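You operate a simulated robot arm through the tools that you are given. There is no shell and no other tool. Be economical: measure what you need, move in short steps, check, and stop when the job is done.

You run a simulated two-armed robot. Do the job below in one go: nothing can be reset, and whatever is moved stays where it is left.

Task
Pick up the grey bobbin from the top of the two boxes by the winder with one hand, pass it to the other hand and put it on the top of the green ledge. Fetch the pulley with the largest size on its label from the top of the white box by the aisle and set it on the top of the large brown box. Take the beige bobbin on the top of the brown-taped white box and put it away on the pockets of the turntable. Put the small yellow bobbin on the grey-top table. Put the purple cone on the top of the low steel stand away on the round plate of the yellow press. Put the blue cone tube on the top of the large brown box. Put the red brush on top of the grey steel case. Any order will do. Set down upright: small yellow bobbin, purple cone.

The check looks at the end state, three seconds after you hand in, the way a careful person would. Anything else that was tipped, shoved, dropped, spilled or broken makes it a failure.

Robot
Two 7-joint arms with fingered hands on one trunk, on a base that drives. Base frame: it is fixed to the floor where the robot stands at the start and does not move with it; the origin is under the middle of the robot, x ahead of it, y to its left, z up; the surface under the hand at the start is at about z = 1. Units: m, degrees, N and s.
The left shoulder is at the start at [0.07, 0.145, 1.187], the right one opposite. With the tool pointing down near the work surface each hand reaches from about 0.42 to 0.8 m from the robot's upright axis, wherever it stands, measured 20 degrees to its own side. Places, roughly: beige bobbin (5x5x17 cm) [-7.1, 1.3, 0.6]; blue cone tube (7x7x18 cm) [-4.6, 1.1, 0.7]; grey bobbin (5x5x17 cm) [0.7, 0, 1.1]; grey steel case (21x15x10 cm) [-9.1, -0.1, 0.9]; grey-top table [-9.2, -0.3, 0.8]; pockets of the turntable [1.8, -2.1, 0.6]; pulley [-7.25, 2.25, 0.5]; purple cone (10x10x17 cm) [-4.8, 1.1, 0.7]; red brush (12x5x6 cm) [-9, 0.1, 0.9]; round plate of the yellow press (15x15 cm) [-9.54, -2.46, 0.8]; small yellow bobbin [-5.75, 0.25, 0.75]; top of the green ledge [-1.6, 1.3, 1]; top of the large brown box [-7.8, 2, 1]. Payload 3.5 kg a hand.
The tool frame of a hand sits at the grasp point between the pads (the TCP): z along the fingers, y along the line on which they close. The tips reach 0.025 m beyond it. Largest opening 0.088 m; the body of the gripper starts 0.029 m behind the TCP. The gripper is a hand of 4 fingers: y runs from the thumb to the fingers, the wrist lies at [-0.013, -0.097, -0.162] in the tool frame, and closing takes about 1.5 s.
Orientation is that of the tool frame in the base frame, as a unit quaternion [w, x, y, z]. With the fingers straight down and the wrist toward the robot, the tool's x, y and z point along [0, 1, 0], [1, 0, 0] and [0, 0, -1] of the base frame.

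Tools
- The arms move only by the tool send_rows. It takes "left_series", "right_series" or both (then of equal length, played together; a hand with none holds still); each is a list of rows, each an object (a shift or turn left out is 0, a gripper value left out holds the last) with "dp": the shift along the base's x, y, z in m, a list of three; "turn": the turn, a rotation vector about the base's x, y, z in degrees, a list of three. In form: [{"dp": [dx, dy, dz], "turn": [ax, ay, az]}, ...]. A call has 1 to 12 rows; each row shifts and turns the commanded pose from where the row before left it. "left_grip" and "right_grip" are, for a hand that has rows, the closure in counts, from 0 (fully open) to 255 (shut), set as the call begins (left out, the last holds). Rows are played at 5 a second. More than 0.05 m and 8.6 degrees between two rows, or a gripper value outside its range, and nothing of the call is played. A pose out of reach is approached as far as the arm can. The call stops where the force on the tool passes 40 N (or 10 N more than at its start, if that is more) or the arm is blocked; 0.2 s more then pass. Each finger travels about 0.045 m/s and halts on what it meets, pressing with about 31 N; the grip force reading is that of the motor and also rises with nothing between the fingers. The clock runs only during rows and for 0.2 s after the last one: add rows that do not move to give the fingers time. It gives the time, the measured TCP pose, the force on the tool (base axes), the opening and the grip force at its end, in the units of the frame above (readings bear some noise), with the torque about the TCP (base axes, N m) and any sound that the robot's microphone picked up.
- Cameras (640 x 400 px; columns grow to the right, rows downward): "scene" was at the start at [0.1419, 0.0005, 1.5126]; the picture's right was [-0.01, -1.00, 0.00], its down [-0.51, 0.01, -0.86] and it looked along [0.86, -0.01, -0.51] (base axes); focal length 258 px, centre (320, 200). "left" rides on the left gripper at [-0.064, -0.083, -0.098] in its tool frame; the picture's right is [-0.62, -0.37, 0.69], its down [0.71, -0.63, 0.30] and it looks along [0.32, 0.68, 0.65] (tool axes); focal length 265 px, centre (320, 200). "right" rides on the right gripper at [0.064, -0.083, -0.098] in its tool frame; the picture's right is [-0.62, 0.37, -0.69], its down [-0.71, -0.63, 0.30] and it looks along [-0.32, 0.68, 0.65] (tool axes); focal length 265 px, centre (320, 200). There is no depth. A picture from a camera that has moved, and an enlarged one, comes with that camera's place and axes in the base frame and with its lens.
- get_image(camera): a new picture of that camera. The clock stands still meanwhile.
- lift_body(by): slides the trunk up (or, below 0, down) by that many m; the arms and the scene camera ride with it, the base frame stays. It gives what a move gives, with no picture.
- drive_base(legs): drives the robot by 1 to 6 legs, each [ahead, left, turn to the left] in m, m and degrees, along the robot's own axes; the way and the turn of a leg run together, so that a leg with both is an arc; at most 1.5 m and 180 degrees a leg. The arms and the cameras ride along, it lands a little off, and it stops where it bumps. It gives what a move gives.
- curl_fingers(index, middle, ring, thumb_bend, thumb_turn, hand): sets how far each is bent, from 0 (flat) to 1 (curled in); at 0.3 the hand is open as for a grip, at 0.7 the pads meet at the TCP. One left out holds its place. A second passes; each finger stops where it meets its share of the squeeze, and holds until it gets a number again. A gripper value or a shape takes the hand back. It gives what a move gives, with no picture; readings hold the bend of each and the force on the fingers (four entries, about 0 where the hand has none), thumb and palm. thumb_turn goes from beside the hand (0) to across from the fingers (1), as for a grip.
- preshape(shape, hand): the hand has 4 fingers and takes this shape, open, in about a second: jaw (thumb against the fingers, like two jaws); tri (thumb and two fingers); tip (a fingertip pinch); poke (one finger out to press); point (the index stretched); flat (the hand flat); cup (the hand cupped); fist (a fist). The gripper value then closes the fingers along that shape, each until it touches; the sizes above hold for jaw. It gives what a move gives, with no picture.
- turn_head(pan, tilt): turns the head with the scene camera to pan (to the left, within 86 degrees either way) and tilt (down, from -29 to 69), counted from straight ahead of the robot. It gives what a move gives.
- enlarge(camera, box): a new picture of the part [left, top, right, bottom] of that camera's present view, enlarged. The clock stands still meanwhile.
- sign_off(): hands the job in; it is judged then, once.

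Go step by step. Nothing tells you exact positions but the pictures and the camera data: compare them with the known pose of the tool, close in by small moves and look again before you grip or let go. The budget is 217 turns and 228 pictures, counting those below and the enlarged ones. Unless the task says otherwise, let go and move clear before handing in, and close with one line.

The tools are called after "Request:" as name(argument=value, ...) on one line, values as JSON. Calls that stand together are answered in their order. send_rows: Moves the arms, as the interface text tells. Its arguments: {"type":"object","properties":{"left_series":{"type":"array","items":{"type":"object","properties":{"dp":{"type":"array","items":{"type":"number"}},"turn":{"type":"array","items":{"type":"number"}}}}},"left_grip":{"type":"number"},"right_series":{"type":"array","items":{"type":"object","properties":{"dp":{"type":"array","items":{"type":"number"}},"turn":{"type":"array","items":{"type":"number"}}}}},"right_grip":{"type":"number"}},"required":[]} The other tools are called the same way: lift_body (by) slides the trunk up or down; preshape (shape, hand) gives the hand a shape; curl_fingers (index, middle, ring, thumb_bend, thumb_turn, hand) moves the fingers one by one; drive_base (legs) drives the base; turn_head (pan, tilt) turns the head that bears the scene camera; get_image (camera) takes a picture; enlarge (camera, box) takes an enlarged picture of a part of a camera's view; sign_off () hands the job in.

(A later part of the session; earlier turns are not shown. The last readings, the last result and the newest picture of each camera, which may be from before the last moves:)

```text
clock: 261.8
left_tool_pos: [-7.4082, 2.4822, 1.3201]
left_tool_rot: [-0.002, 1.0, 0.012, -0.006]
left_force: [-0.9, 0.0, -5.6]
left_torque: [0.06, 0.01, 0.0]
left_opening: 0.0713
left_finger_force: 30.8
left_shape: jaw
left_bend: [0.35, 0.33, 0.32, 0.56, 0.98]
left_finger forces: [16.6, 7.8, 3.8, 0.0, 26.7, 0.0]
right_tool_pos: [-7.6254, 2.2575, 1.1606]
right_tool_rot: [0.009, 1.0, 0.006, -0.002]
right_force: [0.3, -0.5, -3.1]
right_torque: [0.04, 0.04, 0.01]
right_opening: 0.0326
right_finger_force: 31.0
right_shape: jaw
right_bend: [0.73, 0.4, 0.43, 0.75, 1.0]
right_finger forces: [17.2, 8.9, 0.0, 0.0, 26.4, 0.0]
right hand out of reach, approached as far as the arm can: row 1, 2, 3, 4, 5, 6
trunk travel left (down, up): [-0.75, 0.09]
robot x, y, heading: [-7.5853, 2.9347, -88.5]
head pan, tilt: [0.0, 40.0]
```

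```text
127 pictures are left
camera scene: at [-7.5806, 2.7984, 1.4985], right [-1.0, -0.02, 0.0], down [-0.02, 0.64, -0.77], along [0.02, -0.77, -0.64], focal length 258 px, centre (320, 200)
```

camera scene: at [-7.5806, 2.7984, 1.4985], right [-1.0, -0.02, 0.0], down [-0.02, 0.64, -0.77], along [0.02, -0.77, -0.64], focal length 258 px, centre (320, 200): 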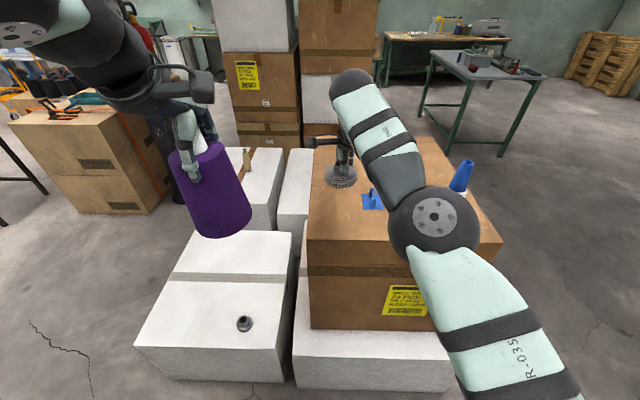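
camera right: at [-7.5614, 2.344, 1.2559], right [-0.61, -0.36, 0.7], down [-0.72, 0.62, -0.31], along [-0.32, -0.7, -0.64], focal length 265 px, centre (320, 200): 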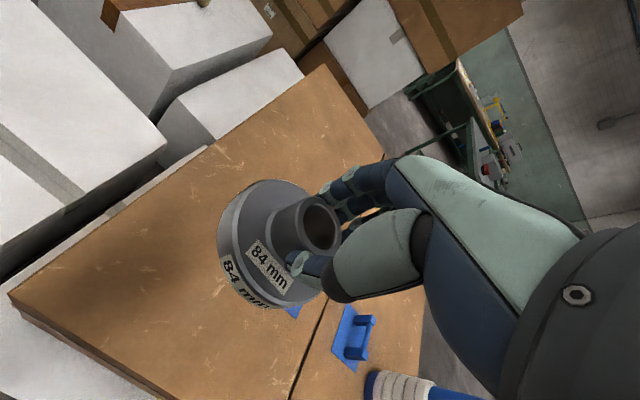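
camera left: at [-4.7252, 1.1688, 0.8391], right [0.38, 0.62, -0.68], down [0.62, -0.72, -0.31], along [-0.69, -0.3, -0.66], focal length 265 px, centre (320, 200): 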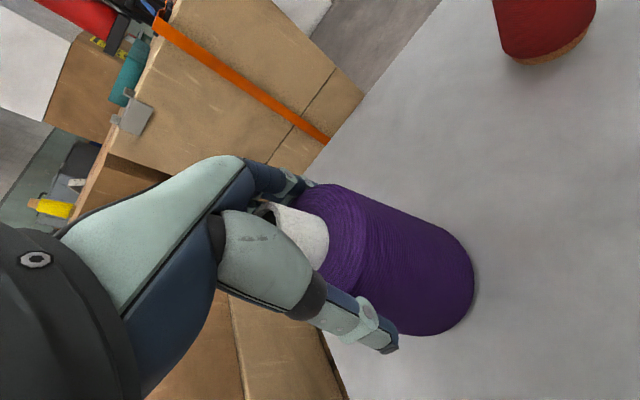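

This position (-7.625, 2.258) already is fine on the free strip, so I just lower straight down.

Request:
send_rows(right_series=[{"dp": [0, 0, -0.04]}, {"dp": [0, 0, -0.04]}, {"dp": [0, 0, -0.02]}, {"dp": [0, 0, -0.01]}, {"dp": [0, 0, -0.01]}, {}])

Request:
get_image(camera="right")

Request:
enlarge(camera="scene", box=[290, 110, 490, 260])

```text
clock: 263.2
left_tool_pos: [-7.4084, 2.482, 1.3199]
left_tool_rot: [-0.001, 1.0, 0.012, -0.006]
left_force: [0.2, -0.8, -5.3]
left_torque: [0.0, 0.03, -0.01]
left_opening: 0.0715
left_finger_force: 31.0
left_shape: jaw
left_bend: [0.35, 0.33, 0.32, 0.56, 0.98]
left_finger forces: [16.7, 7.7, 3.9, 0.0, 26.7, 0.0]
right_tool_pos: [-7.6252, 2.2576, 1.1605]
right_tool_rot: [0.009, 1.0, 0.006, -0.002]
right_force: [-0.8, -0.1, -2.4]
right_torque: [0.05, 0.04, 0.02]
right_opening: 0.0325
right_finger_force: 31.1
right_shape: jaw
right_bend: [0.73, 0.4, 0.43, 0.75, 1.0]
right_finger forces: [17.2, 8.9, 0.1, 0.1, 26.5, 0.0]
right hand out of reach, approached as far as the arm can: row 1, 2, 3, 4, 5
trunk travel left (down, up): [-0.75, 0.09]
robot x, y, heading: [-7.5867, 2.9334, -88.5]
head pan, tilt: [0.0, 40.0]
```

```text
126 pictures are left
camera right: at [-7.5616, 2.3442, 1.2559], right [-0.61, -0.36, 0.7], down [-0.72, 0.62, -0.31], along [-0.32, -0.7, -0.64], focal length 265 px, centre (320, 200)
```

right: 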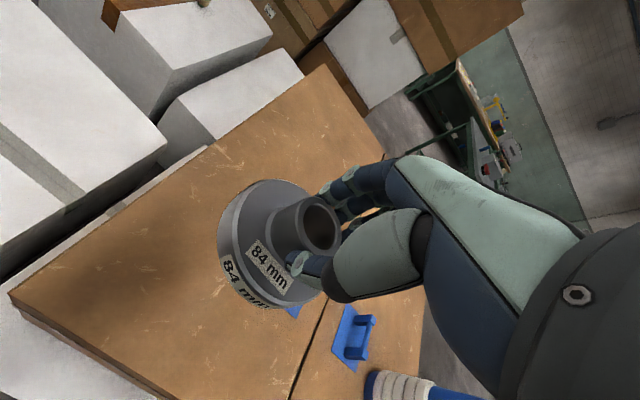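

```text
2.67 times, centred on (390, 185) of scene
camera zoom: at [-7.5808, 2.7985, 1.4985], right [-1.0, -0.02, 0.0], down [-0.02, 0.64, -0.77], along [0.02, -0.77, -0.64], focal length 688 px, centre (133, 240)
```

zoom: 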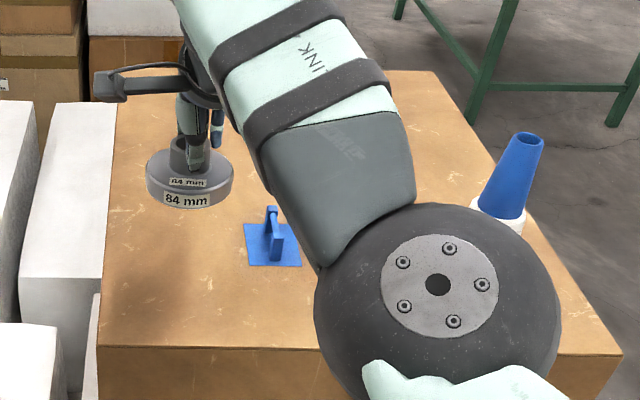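

The arm is cramped working across its body. I shift the base another 0.2 m left so the right hand works to its own side, then go back over the spot.

Request:
drive_base(legs=[[0, 0.2, 0]])

Request:
send_rows(right_series=[{"dp": [-0.03, 0, 0.01]}, {"dp": [-0.04, 0, 0]}, {"dp": [-0.04, 0, 0]}, {"dp": [-0.04, -0.005, 0]}, {"dp": [-0.04, -0.005, 0]}, {"dp": [0, 0, -0.03]}, {"dp": [0, 0, -0.03]}, {}])

Request:
get_image(camera="scene")

```text
clock: 264.8
left_tool_pos: [-7.2166, 2.4866, 1.3213]
left_tool_rot: [-0.002, 1.0, 0.011, -0.005]
left_force: [-0.2, 0.2, -5.3]
left_torque: [0.02, 0.0, -0.06]
left_opening: 0.0714
left_finger_force: 31.2
left_shape: jaw
left_bend: [0.35, 0.33, 0.32, 0.56, 0.98]
left_finger forces: [16.7, 7.7, 3.7, 0.0, 26.7, 0.1]
right_tool_pos: [-7.4326, 2.2629, 1.1603]
right_tool_rot: [0.009, 1.0, 0.004, -0.002]
right_force: [0.3, -0.1, -3.1]
right_torque: [0.03, -0.03, 0.02]
right_opening: 0.0328
right_finger_force: 31.5
right_shape: jaw
right_bend: [0.73, 0.4, 0.43, 0.75, 1.0]
right_finger forces: [17.2, 8.9, 0.0, 0.0, 26.4, 0.1]
trunk travel left (down, up): [-0.75, 0.09]
robot x, y, heading: [-7.3898, 2.9382, -88.6]
head pan, tilt: [0.0, 40.0]
```

```text
clock: 266.6
left_tool_pos: [-7.2154, 2.4867, 1.3214]
left_tool_rot: [-0.002, 1.0, 0.012, -0.006]
left_force: [-0.1, 0.1, -5.8]
left_torque: [0.01, 0.04, -0.01]
left_opening: 0.0716
left_finger_force: 31.3
left_shape: jaw
left_bend: [0.35, 0.33, 0.32, 0.56, 0.98]
left_finger forces: [16.8, 7.8, 3.8, 0.1, 26.8, 0.0]
right_tool_pos: [-7.6211, 2.2508, 1.1082]
right_tool_rot: [0.009, 1.0, 0.003, -0.003]
right_force: [-0.7, -0.3, -3.1]
right_torque: [0.07, -0.04, -0.01]
right_opening: 0.0324
right_finger_force: 30.9
right_shape: jaw
right_bend: [0.73, 0.4, 0.43, 0.75, 1.0]
right_finger forces: [16.7, 9.0, 0.0, 0.1, 25.6, 0.0]
trunk travel left (down, up): [-0.75, 0.09]
robot x, y, heading: [-7.3902, 2.9393, -88.6]
head pan, tilt: [0.0, 40.0]
```

```text
124 pictures are left
camera scene: at [-7.3874, 2.8034, 1.4985], right [-1.0, -0.02, 0.0], down [-0.01, 0.64, -0.77], along [0.02, -0.77, -0.64], focal length 258 px, centre (320, 200)
```

scene: 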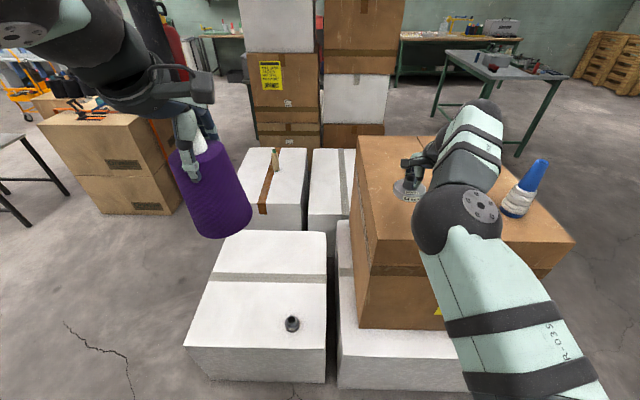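

Now it moves freely. Lowering to contact.

Request:
send_rows(right_series=[{"dp": [0, 0, -0.03]}, {"dp": [0, 0, -0.03]}, {"dp": [0, 0, -0.012]}, {"dp": [0, 0, -0.005]}, {"dp": [0, 0, -0.005]}, {}])

Request:
get_image(camera="right")

```text
clock: 268.0
left_tool_pos: [-7.2133, 2.4867, 1.3207]
left_tool_rot: [-0.001, 1.0, 0.011, -0.006]
left_force: [0.3, 0.2, -5.6]
left_torque: [0.0, 0.01, 0.01]
left_opening: 0.0713
left_finger_force: 30.8
left_shape: jaw
left_bend: [0.35, 0.33, 0.32, 0.56, 0.98]
left_finger forces: [16.5, 7.7, 3.8, 0.1, 26.9, 0.0]
right_tool_pos: [-7.6191, 2.2534, 1.0285]
right_tool_rot: [0.009, 1.0, 0.005, -0.003]
right_force: [-0.4, -0.2, -2.2]
right_torque: [0.05, 0.01, 0.01]
right_opening: 0.0325
right_finger_force: 31.3
right_shape: jaw
right_bend: [0.73, 0.4, 0.43, 0.75, 1.0]
right_finger forces: [16.7, 8.9, 0.2, 0.0, 25.6, 0.0]
trunk travel left (down, up): [-0.75, 0.09]
robot x, y, heading: [-7.3893, 2.94, -88.7]
head pan, tilt: [0.0, 40.0]
```

```text
123 pictures are left
camera right: at [-7.5569, 2.3384, 1.1236], right [-0.61, -0.36, 0.7], down [-0.72, 0.62, -0.31], along [-0.32, -0.7, -0.64], focal length 265 px, centre (320, 200)
```

right: 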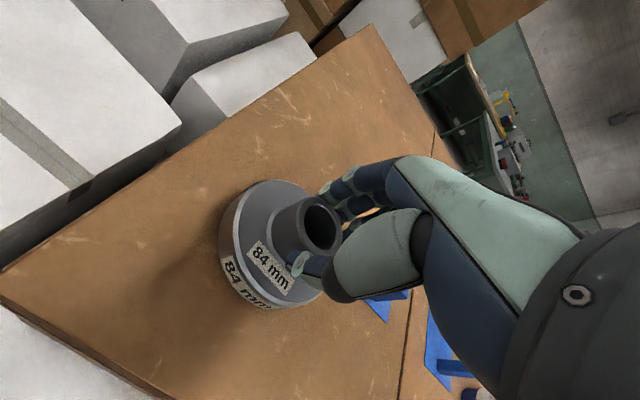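

Request:
send_rows(right_series=[{"dp": [0, 0, -0.004]}, {"dp": [0, 0, -0.004]}, {"dp": [0, 0, -0.004]}, {"dp": [0, 0, -0.003]}, {}])

```text
clock: 269.2
left_tool_pos: [-7.2117, 2.4923, 1.3237]
left_tool_rot: [-0.001, 1.0, 0.012, -0.007]
left_force: [1.0, 0.5, -6.5]
left_torque: [0.01, 0.02, 0.01]
left_opening: 0.0715
left_finger_force: 31.1
left_shape: jaw
left_bend: [0.35, 0.33, 0.32, 0.56, 0.98]
left_finger forces: [16.6, 7.8, 3.9, 0.0, 26.8, 0.1]
right_tool_pos: [-7.6201, 2.2553, 1.0222]
right_tool_rot: [0.016, 1.0, 0.004, -0.004]
right_force: [-0.8, -1.8, 30.2]
right_torque: [-0.76, 0.02, -0.04]
right_opening: 0.035
right_finger_force: 31.0
right_shape: jaw
right_bend: [0.27, 0.38, 0.43, 0.78, 1.0]
right_finger forces: [18.5, 11.5, 0.0, 0.0, 27.9, 0.0]
trunk travel left (down, up): [-0.75, 0.09]
robot x, y, heading: [-7.3909, 2.9342, -88.8]
head pan, tilt: [0.0, 40.0]
```

Firm contact. I ease up and open the hand, then rise.

Request:
send_rows(right_series=[{"dp": [0, 0, 0.005]}, {}, {}, {}, {}, {}, {}, {}], right_grip=60)

Request:
get_image(camera="right")

Request:
send_rows(right_series=[{"dp": [0, 0, 0.015]}, {"dp": [0, 0, 0.03]}, {"dp": [0, 0, 0.045]}, {"dp": [0, 0, 0.045]}, {"dp": [0, 0.04, 0.03]}, {"dp": [0.02, 0.04, 0]}, {"dp": [0.03, 0.03, 0]}, {}])

Request:
get_image(camera="scene")

```text
clock: 271.0
left_tool_pos: [-7.2131, 2.4883, 1.3201]
left_tool_rot: [-0.001, 1.0, 0.011, -0.006]
left_force: [0.3, 0.1, -6.2]
left_torque: [0.02, 0.02, -0.01]
left_opening: 0.0713
left_finger_force: 31.1
left_shape: jaw
left_bend: [0.35, 0.33, 0.32, 0.56, 0.98]
left_finger forces: [16.5, 7.8, 3.7, 0.0, 26.9, 0.1]
right_tool_pos: [-7.62, 2.252, 1.019]
right_tool_rot: [0.009, 1.0, 0.005, -0.002]
right_force: [-0.8, -0.7, -0.4]
right_torque: [0.0, 0.01, -0.04]
right_opening: 0.067
right_finger_force: 0.1
right_shape: jaw
right_bend: [0.27, 0.35, 0.32, 0.53, 0.99]
right_finger forces: [0.1, 0.0, 0.1, 0.0, 0.0, 0.0]
trunk travel left (down, up): [-0.75, 0.09]
robot x, y, heading: [-7.3939, 2.9387, -88.9]
head pan, tilt: [0.0, 40.0]
```

```text
122 pictures are left
camera right: at [-7.5563, 2.3387, 1.1145], right [-0.61, -0.36, 0.7], down [-0.72, 0.62, -0.31], along [-0.32, -0.7, -0.64], focal length 265 px, centre (320, 200)
```

right: 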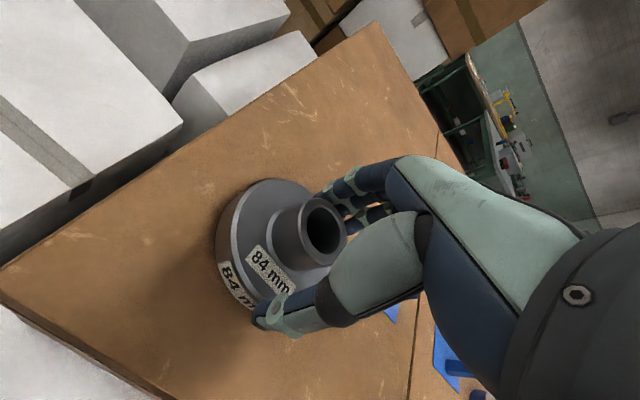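

```text
clock: 272.8
left_tool_pos: [-7.2149, 2.4867, 1.3199]
left_tool_rot: [-0.001, 1.0, 0.012, -0.005]
left_force: [0.1, 0.0, -5.8]
left_torque: [-0.02, 0.01, 0.04]
left_opening: 0.0713
left_finger_force: 30.7
left_shape: jaw
left_bend: [0.35, 0.33, 0.32, 0.56, 0.98]
left_finger forces: [16.5, 7.7, 3.9, 0.1, 26.7, 0.0]
right_tool_pos: [-7.5712, 2.3642, 1.1828]
right_tool_rot: [0.008, 1.0, 0.004, -0.003]
right_force: [-0.1, -0.1, -0.2]
right_torque: [0.0, 0.01, 0.0]
right_opening: 0.067
right_finger_force: 0.0
right_shape: jaw
right_bend: [0.27, 0.35, 0.32, 0.53, 0.99]
right_finger forces: [0.0, 0.0, 0.0, 0.0, 0.0, 0.1]
trunk travel left (down, up): [-0.75, 0.09]
robot x, y, heading: [-7.3908, 2.9376, -88.7]
head pan, tilt: [0.0, 40.0]
```

```text
121 pictures are left
camera scene: at [-7.3864, 2.8033, 1.4985], right [-1.0, -0.02, 0.0], down [-0.01, 0.64, -0.77], along [0.02, -0.77, -0.64], focal length 258 px, centre (320, 200)
```

scene: 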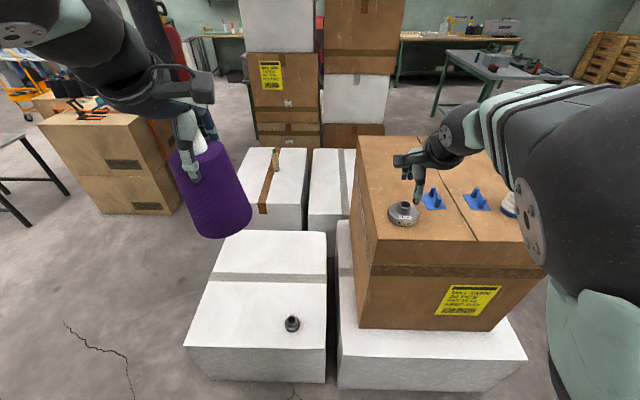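

The 84 mm pulley sits on the brown box next to the blue tube. Next I head for the grey-top table and press with the purple cone; I move right past the boxes and look down that side.

Request:
send_rows(right_series=[{"dp": [0.02, 0.03, 0.03]}, {"dp": [0.02, 0.03, 0.03]}, {"dp": [0.02, 0.02, 0.03]}], right_grip=0)

Request:
drive_base(legs=[[-0.1, 0, 0], [0, -1.45, 0]])

Request:
turn_head(pan=0, tilt=20)

Request:
get_image(camera="scene")

```text
clock: 273.6
left_tool_pos: [-7.2143, 2.4855, 1.3204]
left_tool_rot: [-0.003, 1.0, 0.011, -0.006]
left_force: [-0.2, 0.1, -6.2]
left_torque: [0.03, 0.06, 0.02]
left_opening: 0.0715
left_finger_force: 30.6
left_shape: jaw
left_bend: [0.35, 0.33, 0.32, 0.56, 0.98]
left_finger forces: [16.7, 7.7, 3.9, 0.0, 26.6, 0.0]
right_tool_pos: [-7.5223, 2.4077, 1.2785]
right_tool_rot: [0.009, 1.0, 0.004, 0.005]
right_force: [0.0, 0.3, 0.5]
right_torque: [0.0, -0.01, 0.02]
right_opening: 0.0878
right_finger_force: 0.1
right_shape: jaw
right_bend: [0.3, 0.3, 0.3, 0.3, 0.98]
right_finger forces: [0.0, 0.1, 0.0, 0.0, 0.0, 0.1]
right hand out of reach, approached as far as the arm can: row 2, 3
trunk travel left (down, up): [-0.75, 0.09]
robot x, y, heading: [-7.3943, 2.936, -88.8]
head pan, tilt: [0.0, 40.0]
```

```text
clock: 281.6
left_tool_pos: [-8.6622, 2.5557, 1.3211]
left_tool_rot: [-0.002, 1.0, 0.01, -0.006]
left_force: [-0.2, 0.1, -5.7]
left_torque: [-0.01, 0.03, 0.01]
left_opening: 0.0715
left_finger_force: 30.7
left_shape: jaw
left_bend: [0.35, 0.33, 0.32, 0.56, 0.98]
left_finger forces: [16.6, 7.8, 3.8, 0.0, 26.8, 0.0]
right_tool_pos: [-8.973, 2.4776, 1.2791]
right_tool_rot: [0.008, 1.0, 0.002, 0.004]
right_force: [0.3, 0.5, 0.2]
right_torque: [-0.03, -0.01, -0.02]
right_opening: 0.0876
right_finger_force: 0.1
right_shape: jaw
right_bend: [0.3, 0.3, 0.3, 0.3, 0.98]
right_finger forces: [0.0, 0.1, 0.0, 0.0, 0.0, 0.1]
trunk travel left (down, up): [-0.75, 0.09]
robot x, y, heading: [-8.8394, 3.0063, -89.0]
head pan, tilt: [0.0, 40.0]
```

```text
clock: 282.4
left_tool_pos: [-8.6651, 2.5562, 1.3213]
left_tool_rot: [-0.002, 1.0, 0.011, -0.005]
left_force: [0.0, -0.1, -5.2]
left_torque: [0.01, 0.03, 0.0]
left_opening: 0.0713
left_finger_force: 30.9
left_shape: jaw
left_bend: [0.35, 0.33, 0.32, 0.56, 0.98]
left_finger forces: [16.6, 7.8, 3.9, 0.0, 26.8, 0.0]
right_tool_pos: [-8.9743, 2.4785, 1.2787]
right_tool_rot: [0.009, 1.0, 0.001, 0.006]
right_force: [-0.6, 0.4, 0.5]
right_torque: [0.01, 0.01, -0.02]
right_opening: 0.0879
right_finger_force: 0.0
right_shape: jaw
right_bend: [0.3, 0.3, 0.3, 0.3, 0.98]
right_finger forces: [0.0, 0.0, 0.1, 0.1, 0.1, 0.0]
trunk travel left (down, up): [-0.75, 0.09]
robot x, y, heading: [-8.8416, 3.0065, -88.9]
head pan, tilt: [0.0, 20.0]
```

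```text
120 pictures are left
camera scene: at [-8.8348, 2.865, 1.5299], right [-1.0, -0.02, 0.0], down [-0.01, 0.34, -0.94], along [0.02, -0.94, -0.34], focal length 258 px, centre (320, 200)
```

scene: 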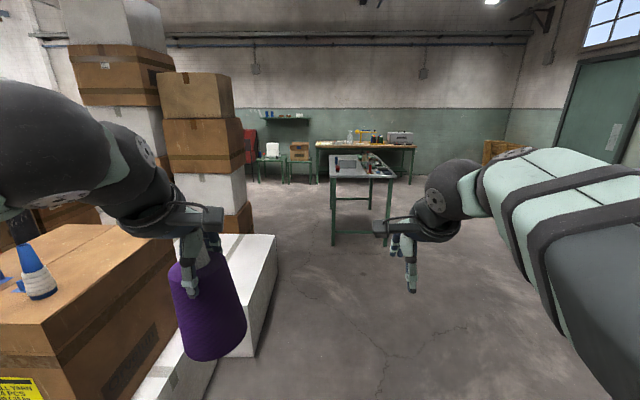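

I see the grey-top table ahead and, on the bench behind it, a small yellow press. I drive up toward the table.

Request:
drive_base(legs=[[1.4, -0.08, 0], [0.75, 0, 0]])

Request:
turn_head(pan=0, tilt=40)

Request:
get_image(camera="scene")

```text
clock: 293.1
left_tool_pos: [-8.676, 0.405, 1.3214]
left_tool_rot: [-0.002, 1.0, 0.014, -0.006]
left_force: [-0.2, 0.3, -5.0]
left_torque: [0.04, 0.03, 0.0]
left_opening: 0.0713
left_finger_force: 30.8
left_shape: jaw
left_bend: [0.35, 0.33, 0.32, 0.56, 0.98]
left_finger forces: [16.5, 7.6, 3.9, 0.1, 26.9, 0.1]
right_tool_pos: [-8.9841, 0.3247, 1.2788]
right_tool_rot: [0.009, 1.0, 0.006, 0.007]
right_force: [0.6, -0.2, 0.1]
right_torque: [-0.01, 0.0, 0.02]
right_opening: 0.0879
right_finger_force: 0.1
right_shape: jaw
right_bend: [0.3, 0.3, 0.3, 0.3, 0.98]
right_finger forces: [0.0, 0.1, 0.0, 0.0, 0.0, 0.0]
trunk travel left (down, up): [-0.75, 0.09]
robot x, y, heading: [-8.8516, 0.8514, -88.5]
head pan, tilt: [0.0, 20.0]
```

```text
clock: 293.9
left_tool_pos: [-8.6765, 0.4038, 1.3206]
left_tool_rot: [-0.002, 1.0, 0.014, -0.005]
left_force: [0.4, -0.5, -5.8]
left_torque: [0.02, -0.02, 0.03]
left_opening: 0.0714
left_finger_force: 31.2
left_shape: jaw
left_bend: [0.35, 0.33, 0.32, 0.56, 0.98]
left_finger forces: [16.5, 7.7, 3.9, 0.0, 26.8, 0.0]
right_tool_pos: [-8.9855, 0.3233, 1.2791]
right_tool_rot: [0.008, 1.0, 0.005, 0.007]
right_force: [-0.1, -0.1, 0.0]
right_torque: [-0.01, 0.02, 0.0]
right_opening: 0.0879
right_finger_force: 0.0
right_shape: jaw
right_bend: [0.3, 0.3, 0.3, 0.3, 0.98]
right_finger forces: [0.1, 0.0, 0.1, 0.0, 0.0, 0.0]
trunk travel left (down, up): [-0.75, 0.09]
robot x, y, heading: [-8.8546, 0.8557, -88.4]
head pan, tilt: [0.0, 40.0]
```

```text
119 pictures are left
camera scene: at [-8.8489, 0.7186, 1.4986], right [-1.0, -0.03, 0.0], down [-0.02, 0.64, -0.77], along [0.02, -0.77, -0.64], focal length 258 px, centre (320, 200)
```

scene: 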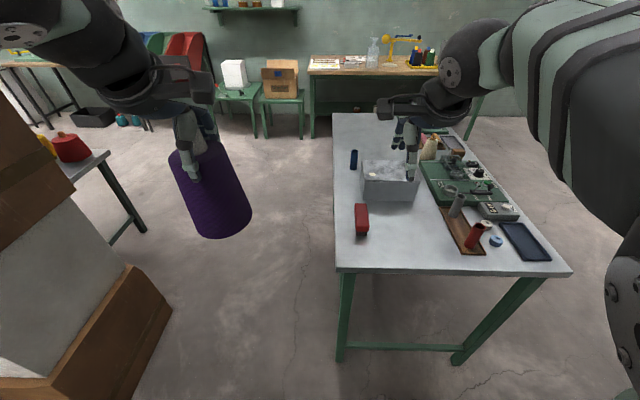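

The red brush lies at about (-8.98, 0.07) beside the grey case (top around (-9.1, -0.15)). I take a closer look at both.

Request:
enlarge(camera="scene", box=[330, 140, 450, 250])

Request:
get_image(camera="right")

```text
3.64 times, centred on (390, 195) of scene
camera zoom: at [-8.8489, 0.7186, 1.4986], right [-1.0, -0.03, 0.0], down [-0.02, 0.64, -0.77], along [0.02, -0.77, -0.64], focal length 938 px, centre (66, 218)
```

zoom: 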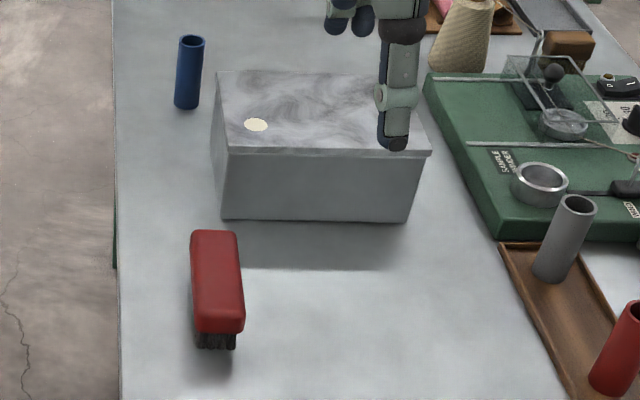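

```text
117 pictures are left
camera right: at [-8.9239, 0.4094, 1.3755], right [-0.63, -0.36, 0.69], down [-0.72, 0.62, -0.32], along [-0.31, -0.7, -0.65], focal length 265 px, centre (320, 200)
```

right: 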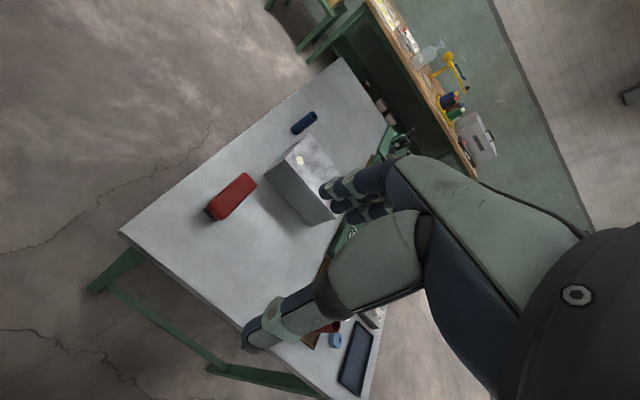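

The brush lies along y with bristles down, and the case top spans about x -9.22…-9.0, y -0.27…-0.11, z≈0.91. Working from the table's left (+x) side suits the grip; I check the room there.

Request:
turn_head(pan=35, tilt=50)

Request:
get_image(camera="scene")

```text
clock: 294.9
left_tool_pos: [-8.676, 0.4038, 1.3215]
left_tool_rot: [-0.002, 1.0, 0.014, -0.006]
left_force: [0.5, 0.7, -5.0]
left_torque: [0.03, 0.01, 0.01]
left_opening: 0.0713
left_finger_force: 31.3
left_shape: jaw
left_bend: [0.35, 0.33, 0.32, 0.56, 0.98]
left_finger forces: [16.6, 7.8, 3.9, 0.0, 26.8, 0.0]
right_tool_pos: [-8.9853, 0.3238, 1.2787]
right_tool_rot: [0.009, 1.0, 0.006, 0.007]
right_force: [-0.7, -1.1, 0.0]
right_torque: [-0.02, 0.02, 0.0]
right_opening: 0.088
right_finger_force: 0.0
right_shape: jaw
right_bend: [0.3, 0.3, 0.3, 0.3, 0.98]
right_finger forces: [0.0, 0.0, 0.1, 0.1, 0.1, 0.0]
trunk travel left (down, up): [-0.75, 0.09]
robot x, y, heading: [-8.8538, 0.8484, -88.6]
head pan, tilt: [35.0, 50.0]
```

```text
116 pictures are left
camera scene: at [-8.8055, 0.7422, 1.4844], right [-0.8, -0.59, 0.0], down [-0.46, 0.62, -0.64], along [0.38, -0.52, -0.77], focal length 258 px, centre (320, 200)
```

scene: 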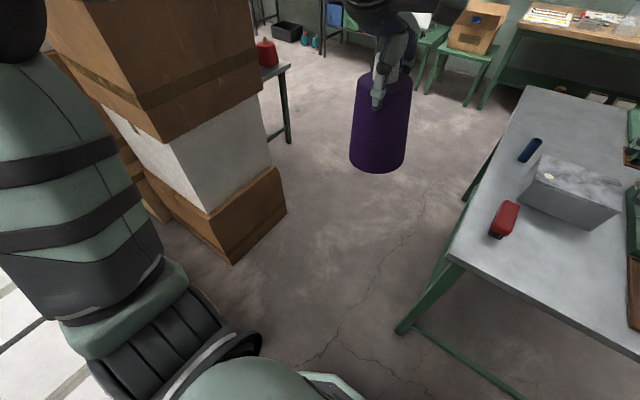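

The aisle beside the table is about 0.93 m wide. I step left, turn right to face the table, and strafe alongside.

Request:
drive_base(legs=[[0, 0.43, 0], [0, 0, -91.5], [0, 0.88, 0]])

Request:
turn_head(pan=0, tilt=45)

Request:
get_image(camera="scene")

```text
clock: 296.8
left_tool_pos: [-8.453, 0.4106, 1.3182]
left_tool_rot: [-0.004, 1.0, 0.024, -0.01]
left_force: [-0.4, -0.7, -5.9]
left_torque: [0.0, 0.01, 0.0]
left_opening: 0.0715
left_finger_force: 30.9
left_shape: jaw
left_bend: [0.35, 0.33, 0.32, 0.56, 0.98]
left_finger forces: [16.7, 7.8, 4.5, 0.0, 27.4, 0.0]
right_tool_pos: [-8.7647, 0.3253, 1.2793]
right_tool_rot: [0.01, 1.0, 0.013, 0.005]
right_force: [-0.3, 0.6, 0.1]
right_torque: [-0.02, 0.04, -0.02]
right_opening: 0.0876
right_finger_force: 0.0
right_shape: jaw
right_bend: [0.3, 0.3, 0.3, 0.3, 0.98]
right_finger forces: [0.0, 0.0, 0.0, 0.1, 0.0, 0.0]
trunk travel left (down, up): [-0.75, 0.09]
robot x, y, heading: [-8.647, 0.8547, -87.4]
head pan, tilt: [35.0, 50.0]
stopped in leg 1: the robot was blocked; the commanded pose is now the measured one
```

```text
clock: 297.8
left_tool_pos: [-8.4636, 0.4066, 1.3199]
left_tool_rot: [-0.003, 1.0, 0.023, -0.006]
left_force: [0.7, -0.2, -5.3]
left_torque: [0.0, 0.02, 0.02]
left_opening: 0.0713
left_finger_force: 30.9
left_shape: jaw
left_bend: [0.35, 0.33, 0.32, 0.56, 0.98]
left_finger forces: [16.8, 7.6, 4.4, 0.1, 27.3, 0.1]
right_tool_pos: [-8.7728, 0.3224, 1.2794]
right_tool_rot: [0.009, 1.0, 0.013, 0.008]
right_force: [0.4, 0.0, -0.2]
right_torque: [0.06, -0.02, 0.0]
right_opening: 0.0878
right_finger_force: 0.0
right_shape: jaw
right_bend: [0.3, 0.3, 0.3, 0.3, 0.98]
right_finger forces: [0.1, 0.0, 0.1, 0.0, 0.0, 0.1]
trunk travel left (down, up): [-0.75, 0.09]
robot x, y, heading: [-8.6466, 0.8536, -87.5]
head pan, tilt: [0.0, 45.0]
```

```text
115 pictures are left
camera scene: at [-8.6427, 0.7234, 1.4913], right [-1.0, -0.04, 0.0], down [-0.03, 0.71, -0.71], along [0.03, -0.71, -0.71], focal length 258 px, centre (320, 200)
```

scene: 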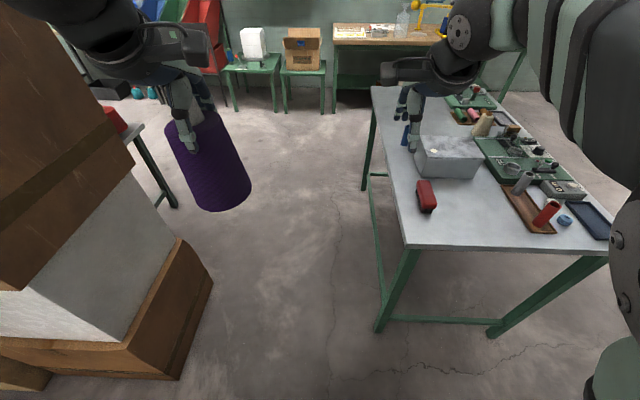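

The base touched the low white box on the left and stopped. I back off a little, go further forward past it, then shift left.

Request:
drive_base(legs=[[0, -0.06, 0], [0.27, 0, 0]])

Request:
turn_head(pan=80, tilt=60)

Request:
get_image(camera="scene")

```text
clock: 300.3
left_tool_pos: [-8.5126, 0.1347, 1.3217]
left_tool_rot: [-0.002, 1.0, 0.023, -0.006]
left_force: [0.6, 0.3, -5.6]
left_torque: [-0.03, -0.01, 0.01]
left_opening: 0.0712
left_finger_force: 31.0
left_shape: jaw
left_bend: [0.35, 0.33, 0.32, 0.56, 0.98]
left_finger forces: [16.7, 7.6, 4.4, 0.1, 27.6, 0.0]
right_tool_pos: [-8.8222, 0.0507, 1.2805]
right_tool_rot: [0.009, 1.0, 0.012, 0.007]
right_force: [-1.0, 0.0, 0.5]
right_torque: [0.0, 0.01, 0.01]
right_opening: 0.0877
right_finger_force: 0.0
right_shape: jaw
right_bend: [0.3, 0.3, 0.3, 0.3, 0.98]
right_finger forces: [0.0, 0.0, 0.0, 0.0, 0.0, 0.1]
trunk travel left (down, up): [-0.75, 0.09]
robot x, y, heading: [-8.702, 0.5814, -87.4]
head pan, tilt: [0.0, 45.0]
```

```text
clock: 301.8
left_tool_pos: [-8.5116, 0.1335, 1.3206]
left_tool_rot: [-0.003, 1.0, 0.024, -0.007]
left_force: [-0.8, -0.3, -5.7]
left_torque: [0.01, 0.04, 0.0]
left_opening: 0.0712
left_finger_force: 31.2
left_shape: jaw
left_bend: [0.35, 0.33, 0.32, 0.56, 0.98]
left_finger forces: [16.8, 7.7, 4.5, 0.1, 27.3, 0.0]
right_tool_pos: [-8.8216, 0.0492, 1.2791]
right_tool_rot: [0.008, 1.0, 0.012, 0.008]
right_force: [-0.3, 0.1, 0.2]
right_torque: [-0.03, -0.02, -0.01]
right_opening: 0.0876
right_finger_force: 0.0
right_shape: jaw
right_bend: [0.3, 0.3, 0.3, 0.3, 0.98]
right_finger forces: [0.0, 0.1, 0.1, 0.0, 0.0, 0.0]
trunk travel left (down, up): [-0.75, 0.09]
robot x, y, heading: [-8.7002, 0.5776, -87.2]
head pan, tilt: [80.0, 60.0]
```

```text
114 pictures are left
camera scene: at [-8.6283, 0.522, 1.4719], right [-0.13, -0.99, 0.0], down [-0.86, 0.11, -0.5], along [0.5, -0.06, -0.87], focal length 258 px, centre (320, 200)
```

scene: 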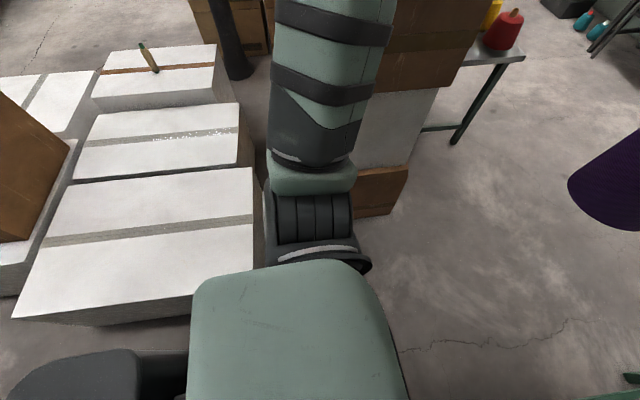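

Everything there is undisturbed. I turn here to face -x first (so elbows don't reach the stack), then move diagonally through the gap and strafe along the table.

Request:
drive_base(legs=[[0, 0, -92.7], [-0.28, 0.29, 0], [0, 0.32, 0]])

Request:
turn_head(pan=0, tilt=45)

Request:
get_image(camera="scene")

```text
clock: 310.0
left_tool_pos: [-8.8568, -0.2068, 1.3202]
left_tool_rot: [-0.006, 0.711, -0.703, -0.001]
left_force: [-0.4, 0.3, -5.0]
left_torque: [-0.01, 0.0, 0.03]
left_opening: 0.0714
left_finger_force: 30.8
left_shape: jaw
left_bend: [0.35, 0.33, 0.32, 0.57, 0.98]
left_finger forces: [16.4, 7.5, 4.2, 0.0, 26.6, 0.1]
right_tool_pos: [-8.9332, 0.105, 1.2797]
right_tool_rot: [-0.012, -0.705, 0.709, 0.001]
right_force: [-0.8, 0.0, -0.1]
right_torque: [-0.01, 0.0, -0.01]
right_opening: 0.0876
right_finger_force: 0.1
right_shape: jaw
right_bend: [0.3, 0.3, 0.3, 0.3, 0.98]
right_finger forces: [0.0, 0.0, 0.1, 0.0, 0.1, 0.1]
trunk travel left (down, up): [-0.75, 0.09]
robot x, y, heading: [-8.4055, -0.0396, -179.3]
head pan, tilt: [80.0, 60.0]
```

```text
clock: 311.5
left_tool_pos: [-8.8572, -0.2111, 1.3195]
left_tool_rot: [-0.007, 0.712, -0.702, -0.002]
left_force: [-0.4, -0.1, -5.2]
left_torque: [0.02, -0.03, 0.0]
left_opening: 0.0712
left_finger_force: 30.4
left_shape: jaw
left_bend: [0.35, 0.33, 0.32, 0.57, 0.98]
left_finger forces: [16.3, 7.5, 4.3, 0.0, 26.4, 0.1]
right_tool_pos: [-8.9325, 0.1015, 1.2793]
right_tool_rot: [-0.012, -0.704, 0.71, 0.001]
right_force: [0.0, 0.0, 0.1]
right_torque: [0.02, 0.03, 0.0]
right_opening: 0.0877
right_finger_force: 0.0
right_shape: jaw
right_bend: [0.3, 0.3, 0.3, 0.3, 0.98]
right_finger forces: [0.0, 0.0, 0.0, 0.0, 0.0, 0.0]
trunk travel left (down, up): [-0.75, 0.09]
robot x, y, heading: [-8.401, -0.0371, -179.4]
head pan, tilt: [0.0, 45.0]
```

```text
113 pictures are left
camera scene: at [-8.5355, -0.0379, 1.4913], right [-0.01, 1.0, 0.0], down [0.71, 0.01, -0.71], along [-0.71, -0.01, -0.71], focal length 258 px, centre (320, 200)
```

scene: 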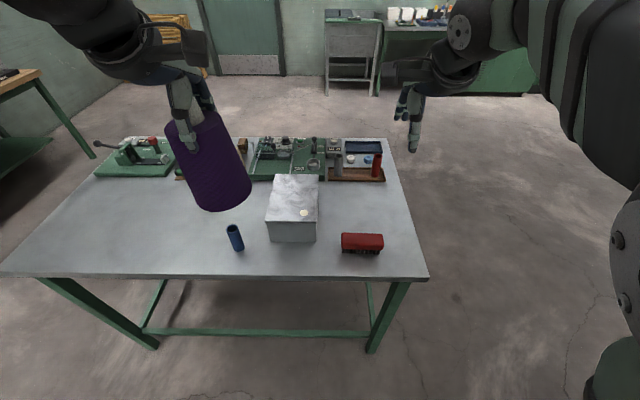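

Triangulated: brush top centre (-8.973, 0.075, 0.893), case top centre (-9.095, -0.128, 0.947), table ≈0.847. I lower the trunk slightly and bring the right hand above the brush.

Request:
lift_body(by=-0.12)

Request:
send_rows(right_series=[{"dp": [-0.01, -0.009, -0.045]}, {"dp": [-0.01, -0.009, -0.045]}, {"dp": [-0.01, -0.009, -0.045]}, {"dp": [-0.01, 0, -0.045]}, {}])

Request:
get_image(camera="right")

Request:
get_image(camera="scene")

```text
clock: 313.0
left_tool_pos: [-8.8582, -0.2093, 1.1998]
left_tool_rot: [-0.008, 0.711, -0.703, -0.002]
left_force: [-0.4, -0.1, -5.0]
left_torque: [0.03, -0.03, -0.01]
left_opening: 0.0714
left_finger_force: 30.7
left_shape: jaw
left_bend: [0.35, 0.33, 0.32, 0.57, 0.98]
left_finger forces: [16.3, 7.5, 4.1, 0.1, 26.4, 0.1]
right_tool_pos: [-8.9317, 0.1026, 1.1599]
right_tool_rot: [-0.011, -0.705, 0.709, 0.0]
right_force: [-0.3, 1.0, 0.0]
right_torque: [-0.01, 0.03, 0.0]
right_opening: 0.0876
right_finger_force: 0.0
right_shape: jaw
right_bend: [0.3, 0.3, 0.3, 0.3, 0.98]
right_finger forces: [0.1, 0.1, 0.0, 0.0, 0.0, 0.1]
trunk travel left (down, up): [-0.63, 0.21]
robot x, y, heading: [-8.4069, -0.0358, -179.3]
head pan, tilt: [0.0, 45.0]
```

```text
clock: 314.2
left_tool_pos: [-8.8555, -0.2105, 1.201]
left_tool_rot: [-0.007, 0.712, -0.703, -0.002]
left_force: [-0.4, 0.2, -4.9]
left_torque: [0.02, -0.03, -0.02]
left_opening: 0.071
left_finger_force: 30.7
left_shape: jaw
left_bend: [0.35, 0.33, 0.32, 0.57, 0.98]
left_finger forces: [16.2, 7.6, 4.2, 0.0, 26.4, 0.0]
right_tool_pos: [-8.9761, 0.0789, 0.9892]
right_tool_rot: [-0.024, -0.701, 0.712, 0.0]
right_force: [0.9, -0.3, -0.2]
right_torque: [0.0, 0.01, -0.03]
right_opening: 0.0875
right_finger_force: 0.1
right_shape: jaw
right_bend: [0.3, 0.3, 0.3, 0.3, 0.98]
right_finger forces: [0.1, 0.0, 0.0, 0.1, 0.1, 0.1]
trunk travel left (down, up): [-0.63, 0.21]
robot x, y, heading: [-8.4048, -0.0342, -179.2]
head pan, tilt: [0.0, 45.0]
```

```text
112 pictures are left
camera right: at [-8.8917, 0.0172, 1.0858], right [-0.34, 0.65, 0.68], down [0.63, 0.69, -0.35], along [-0.7, 0.31, -0.64], focal length 265 px, centre (320, 200)
```

right: 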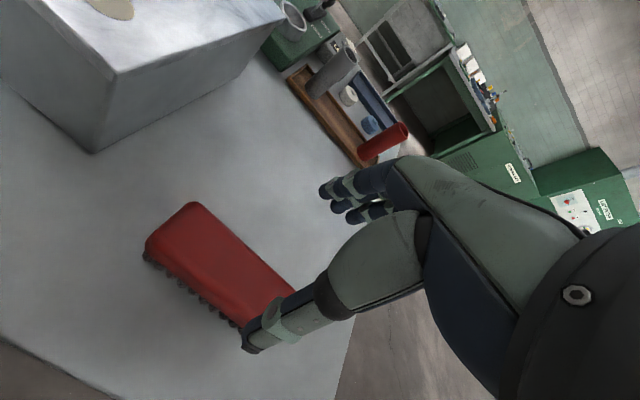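

```text
111 pictures are left
camera scene: at [-8.5344, -0.0377, 1.3714], right [-0.01, 1.0, 0.0], down [0.71, 0.01, -0.71], along [-0.71, -0.01, -0.71], focal length 258 px, centre (320, 200)
```

scene: 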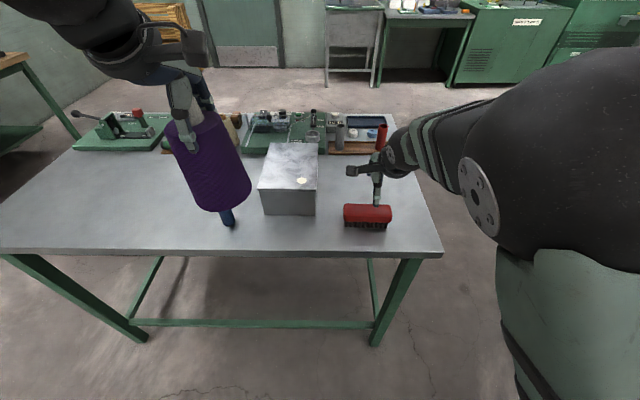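

The hand is nearly centred; brush top at (-8.973, 0.07). I descend and close on the handle.

Request:
send_rows(right_series=[{"dp": [0.002, -0.009, -0.04]}, {"dp": [0, 0, -0.035]}, {"dp": [0, 0, -0.015]}, {"dp": [0, 0, -0.012]}, {}])

Request:
get_image(camera="right")

Request:
send_rows(right_series=[{}, {}, {}, {}, {}, {}, {}, {}, {}], right_grip=255)

Request:
get_image(camera="right")

```text
clock: 315.4
left_tool_pos: [-8.8582, -0.2092, 1.2001]
left_tool_rot: [-0.007, 0.711, -0.703, -0.002]
left_force: [0.2, -0.4, -5.7]
left_torque: [0.04, -0.01, 0.01]
left_opening: 0.0709
left_finger_force: 30.9
left_shape: jaw
left_bend: [0.35, 0.33, 0.32, 0.57, 0.98]
left_finger forces: [16.2, 7.4, 4.2, 0.0, 26.3, 0.0]
right_tool_pos: [-8.9725, 0.0697, 0.8788]
right_tool_rot: [-0.015, -0.701, 0.713, -0.002]
right_force: [0.5, -0.1, -0.1]
right_torque: [-0.04, 0.0, 0.0]
right_opening: 0.0874
right_finger_force: 0.1
right_shape: jaw
right_bend: [0.3, 0.3, 0.3, 0.3, 0.98]
right_finger forces: [0.0, 0.1, 0.0, 0.0, 0.0, 0.0]
trunk travel left (down, up): [-0.63, 0.21]
robot x, y, heading: [-8.4075, -0.0404, -179.1]
head pan, tilt: [0.0, 45.0]
```

```text
110 pictures are left
camera right: at [-8.8896, 0.0069, 0.9762], right [-0.35, 0.64, 0.68], down [0.64, 0.7, -0.33], along [-0.69, 0.32, -0.65], focal length 265 px, centre (320, 200)
```

right: 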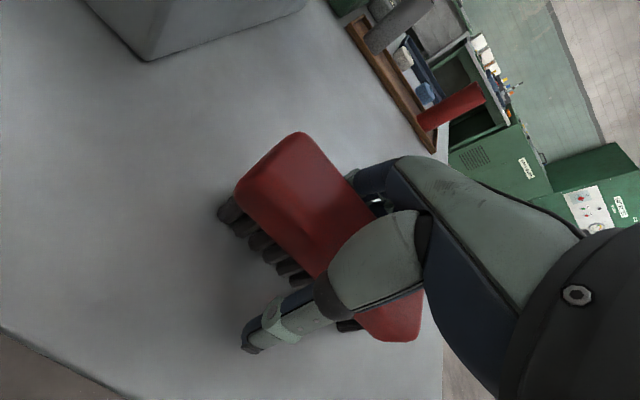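

```text
clock: 317.4
left_tool_pos: [-8.8577, -0.2097, 1.2003]
left_tool_rot: [-0.007, 0.711, -0.703, -0.003]
left_force: [0.8, -0.1, -5.7]
left_torque: [0.01, 0.02, 0.01]
left_opening: 0.0713
left_finger_force: 31.6
left_shape: jaw
left_bend: [0.35, 0.33, 0.32, 0.57, 0.98]
left_finger forces: [16.2, 7.5, 4.2, 0.0, 26.5, 0.0]
right_tool_pos: [-8.973, 0.0681, 0.8785]
right_tool_rot: [-0.015, -0.701, 0.713, -0.003]
right_force: [-0.4, 0.0, -0.6]
right_torque: [0.0, 0.01, 0.03]
right_opening: 0.0324
right_finger_force: 31.3
right_shape: jaw
right_bend: [0.74, 0.52, 0.5, 0.73, 1.0]
right_finger forces: [16.2, 8.3, 3.8, 0.0, 28.3, 0.1]
trunk travel left (down, up): [-0.63, 0.21]
robot x, y, heading: [-8.4066, -0.0376, -179.3]
head pan, tilt: [0.0, 45.0]
```

```text
109 pictures are left
camera right: at [-8.8896, 0.0064, 0.9764], right [-0.35, 0.64, 0.68], down [0.64, 0.7, -0.33], along [-0.69, 0.32, -0.65], focal length 265 px, centre (320, 200)
```

right: 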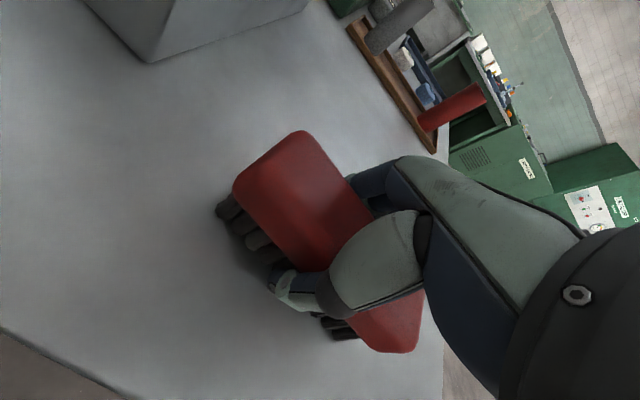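

Firm grip on the brush. I lift it, moving the left hand further aside at the same time, and bring it over the case.

Request:
send_rows(left_series=[{"dp": [0, -0.03, 0.01]}, {"dp": [0, -0.03, 0.01]}, {"dp": [0, -0.03, 0]}, {"dp": [0.02, -0.03, 0]}, {"dp": [0.02, 0, 0]}, {}, {}, {}, {}, {}, {}], right_series=[{"dp": [0, 0, 0.02]}, {"dp": [0, 0, 0.04]}, {"dp": [0, 0, 0.04]}, {"dp": [0, 0, 0.04]}, {"dp": [0, 0, 0.03]}, {"dp": [-0.02, -0.035, 0]}, {"dp": [-0.025, -0.035, 0]}, {"dp": [-0.025, -0.035, 0]}, {"dp": [-0.025, -0.035, 0]}, {"dp": [-0.025, -0.04, 0]}, {}])

Request:
get_image(camera="scene")

Request:
get_image(camera="right")

```text
clock: 319.8
left_tool_pos: [-8.8393, -0.3215, 1.2125]
left_tool_rot: [-0.006, 0.711, -0.703, -0.002]
left_force: [0.2, 0.3, -5.3]
left_torque: [0.01, -0.03, 0.03]
left_opening: 0.071
left_finger_force: 31.3
left_shape: jaw
left_bend: [0.35, 0.33, 0.32, 0.57, 0.98]
left_finger forces: [16.3, 7.6, 4.7, 0.1, 27.0, 0.0]
left hand out of reach, approached as far as the arm can: row 4, 5
right_tool_pos: [-9.0745, -0.0726, 1.0482]
right_tool_rot: [-0.015, -0.699, 0.715, -0.003]
right_force: [-0.4, 0.2, -0.2]
right_torque: [-0.01, 0.03, -0.03]
right_opening: 0.0318
right_finger_force: 31.0
right_shape: jaw
right_bend: [0.74, 0.52, 0.51, 0.73, 0.99]
right_finger forces: [16.4, 8.0, 3.9, 0.1, 28.2, 0.0]
right hand out of reach, approached as far as the arm can: row 10
trunk travel left (down, up): [-0.63, 0.21]
robot x, y, heading: [-8.4003, -0.0349, -179.6]
head pan, tilt: [0.0, 45.0]
```

```text
108 pictures are left
camera scene: at [-8.5344, -0.0361, 1.3714], right [-0.01, 1.0, 0.0], down [0.71, 0.01, -0.71], along [-0.71, -0.01, -0.71], focal length 258 px, centre (320, 200)
```

scene: 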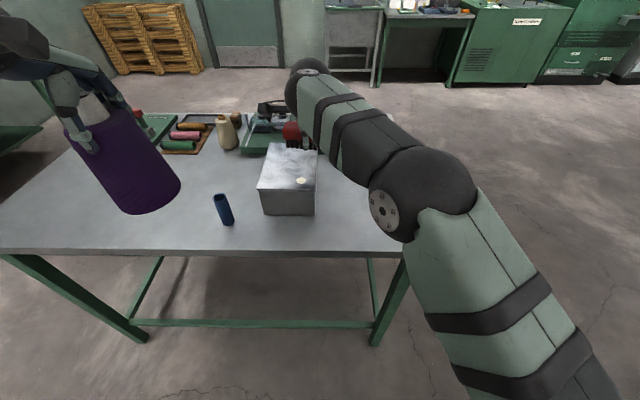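

```text
107 pictures are left
camera right: at [-8.9919, -0.1366, 1.1459], right [-0.34, 0.65, 0.68], down [0.64, 0.69, -0.33], along [-0.69, 0.32, -0.65], focal length 265 px, centre (320, 200)
```

right: 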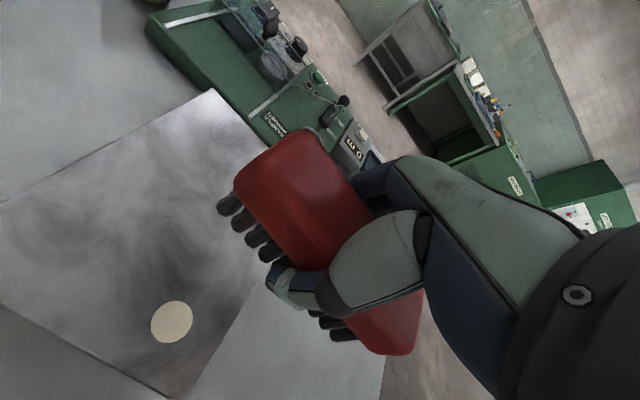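

The arm is at its limit just short of the case centre (-9.095, -0.123). I nudge the base slightly forward and left so the hand arrives there.

Request:
drive_base(legs=[[0.05, 0.08, 0]])

Request:
send_rows(right_series=[{"dp": [0.015, 0.015, 0]}, {"dp": [0.01, 0.01, 0]}, {}])

Request:
get_image(camera="scene")

Request:
get_image(camera="right")

```text
clock: 321.0
left_tool_pos: [-8.8897, -0.4056, 1.2109]
left_tool_rot: [-0.006, 0.711, -0.703, -0.002]
left_force: [0.1, -0.1, -4.4]
left_torque: [0.03, -0.06, -0.03]
left_opening: 0.0711
left_finger_force: 31.1
left_shape: jaw
left_bend: [0.35, 0.33, 0.32, 0.57, 0.98]
left_finger forces: [16.3, 7.6, 4.7, 0.0, 26.9, 0.0]
right_tool_pos: [-9.1244, -0.1552, 1.0478]
right_tool_rot: [-0.014, -0.698, 0.716, -0.003]
right_force: [0.3, 0.8, -0.6]
right_torque: [0.01, 0.01, 0.01]
right_opening: 0.032
right_finger_force: 31.1
right_shape: jaw
right_bend: [0.74, 0.52, 0.51, 0.73, 0.99]
right_finger forces: [16.3, 7.9, 3.8, 0.0, 28.3, 0.0]
trunk travel left (down, up): [-0.63, 0.21]
robot x, y, heading: [-8.4527, -0.1191, -179.5]
head pan, tilt: [0.0, 45.0]
```

```text
clock: 321.8
left_tool_pos: [-8.89, -0.406, 1.2098]
left_tool_rot: [-0.007, 0.71, -0.704, -0.003]
left_force: [-0.4, 0.4, -5.3]
left_torque: [0.06, -0.05, 0.0]
left_opening: 0.0713
left_finger_force: 31.6
left_shape: jaw
left_bend: [0.35, 0.33, 0.32, 0.57, 0.98]
left_finger forces: [16.2, 7.5, 4.7, 0.0, 26.8, 0.0]
right_tool_pos: [-9.0994, -0.1313, 1.0451]
right_tool_rot: [-0.014, -0.699, 0.715, -0.003]
right_force: [0.1, 0.6, -1.6]
right_torque: [0.02, -0.02, 0.02]
right_opening: 0.0319
right_finger_force: 31.5
right_shape: jaw
right_bend: [0.74, 0.52, 0.51, 0.73, 0.99]
right_finger forces: [16.4, 7.9, 3.7, 0.0, 28.1, 0.0]
trunk travel left (down, up): [-0.63, 0.21]
robot x, y, heading: [-8.4531, -0.1211, -179.4]
head pan, tilt: [0.0, 45.0]
```

```text
106 pictures are left
camera scene: at [-8.5859, -0.1205, 1.3712], right [-0.01, 1.0, 0.0], down [0.71, 0.01, -0.71], along [-0.71, -0.01, -0.71], focal length 258 px, centre (320, 200)
```

scene: 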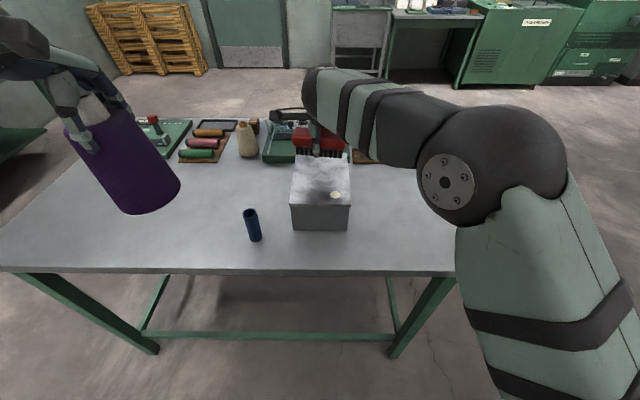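

```text
105 pictures are left
camera right: at [-9.0171, -0.1955, 1.1439], right [-0.34, 0.65, 0.68], down [0.64, 0.69, -0.33], along [-0.68, 0.32, -0.65], focal length 265 px, centre (320, 200)
```

right: 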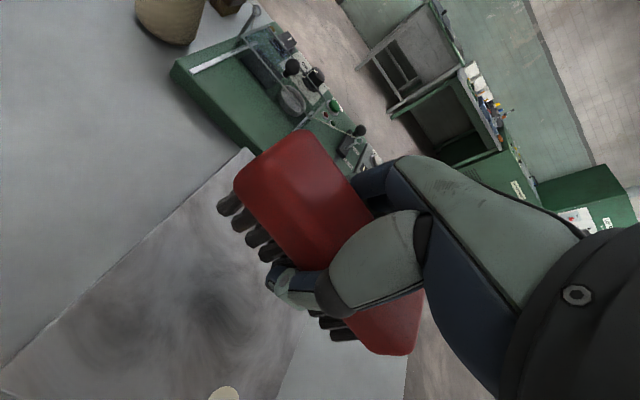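

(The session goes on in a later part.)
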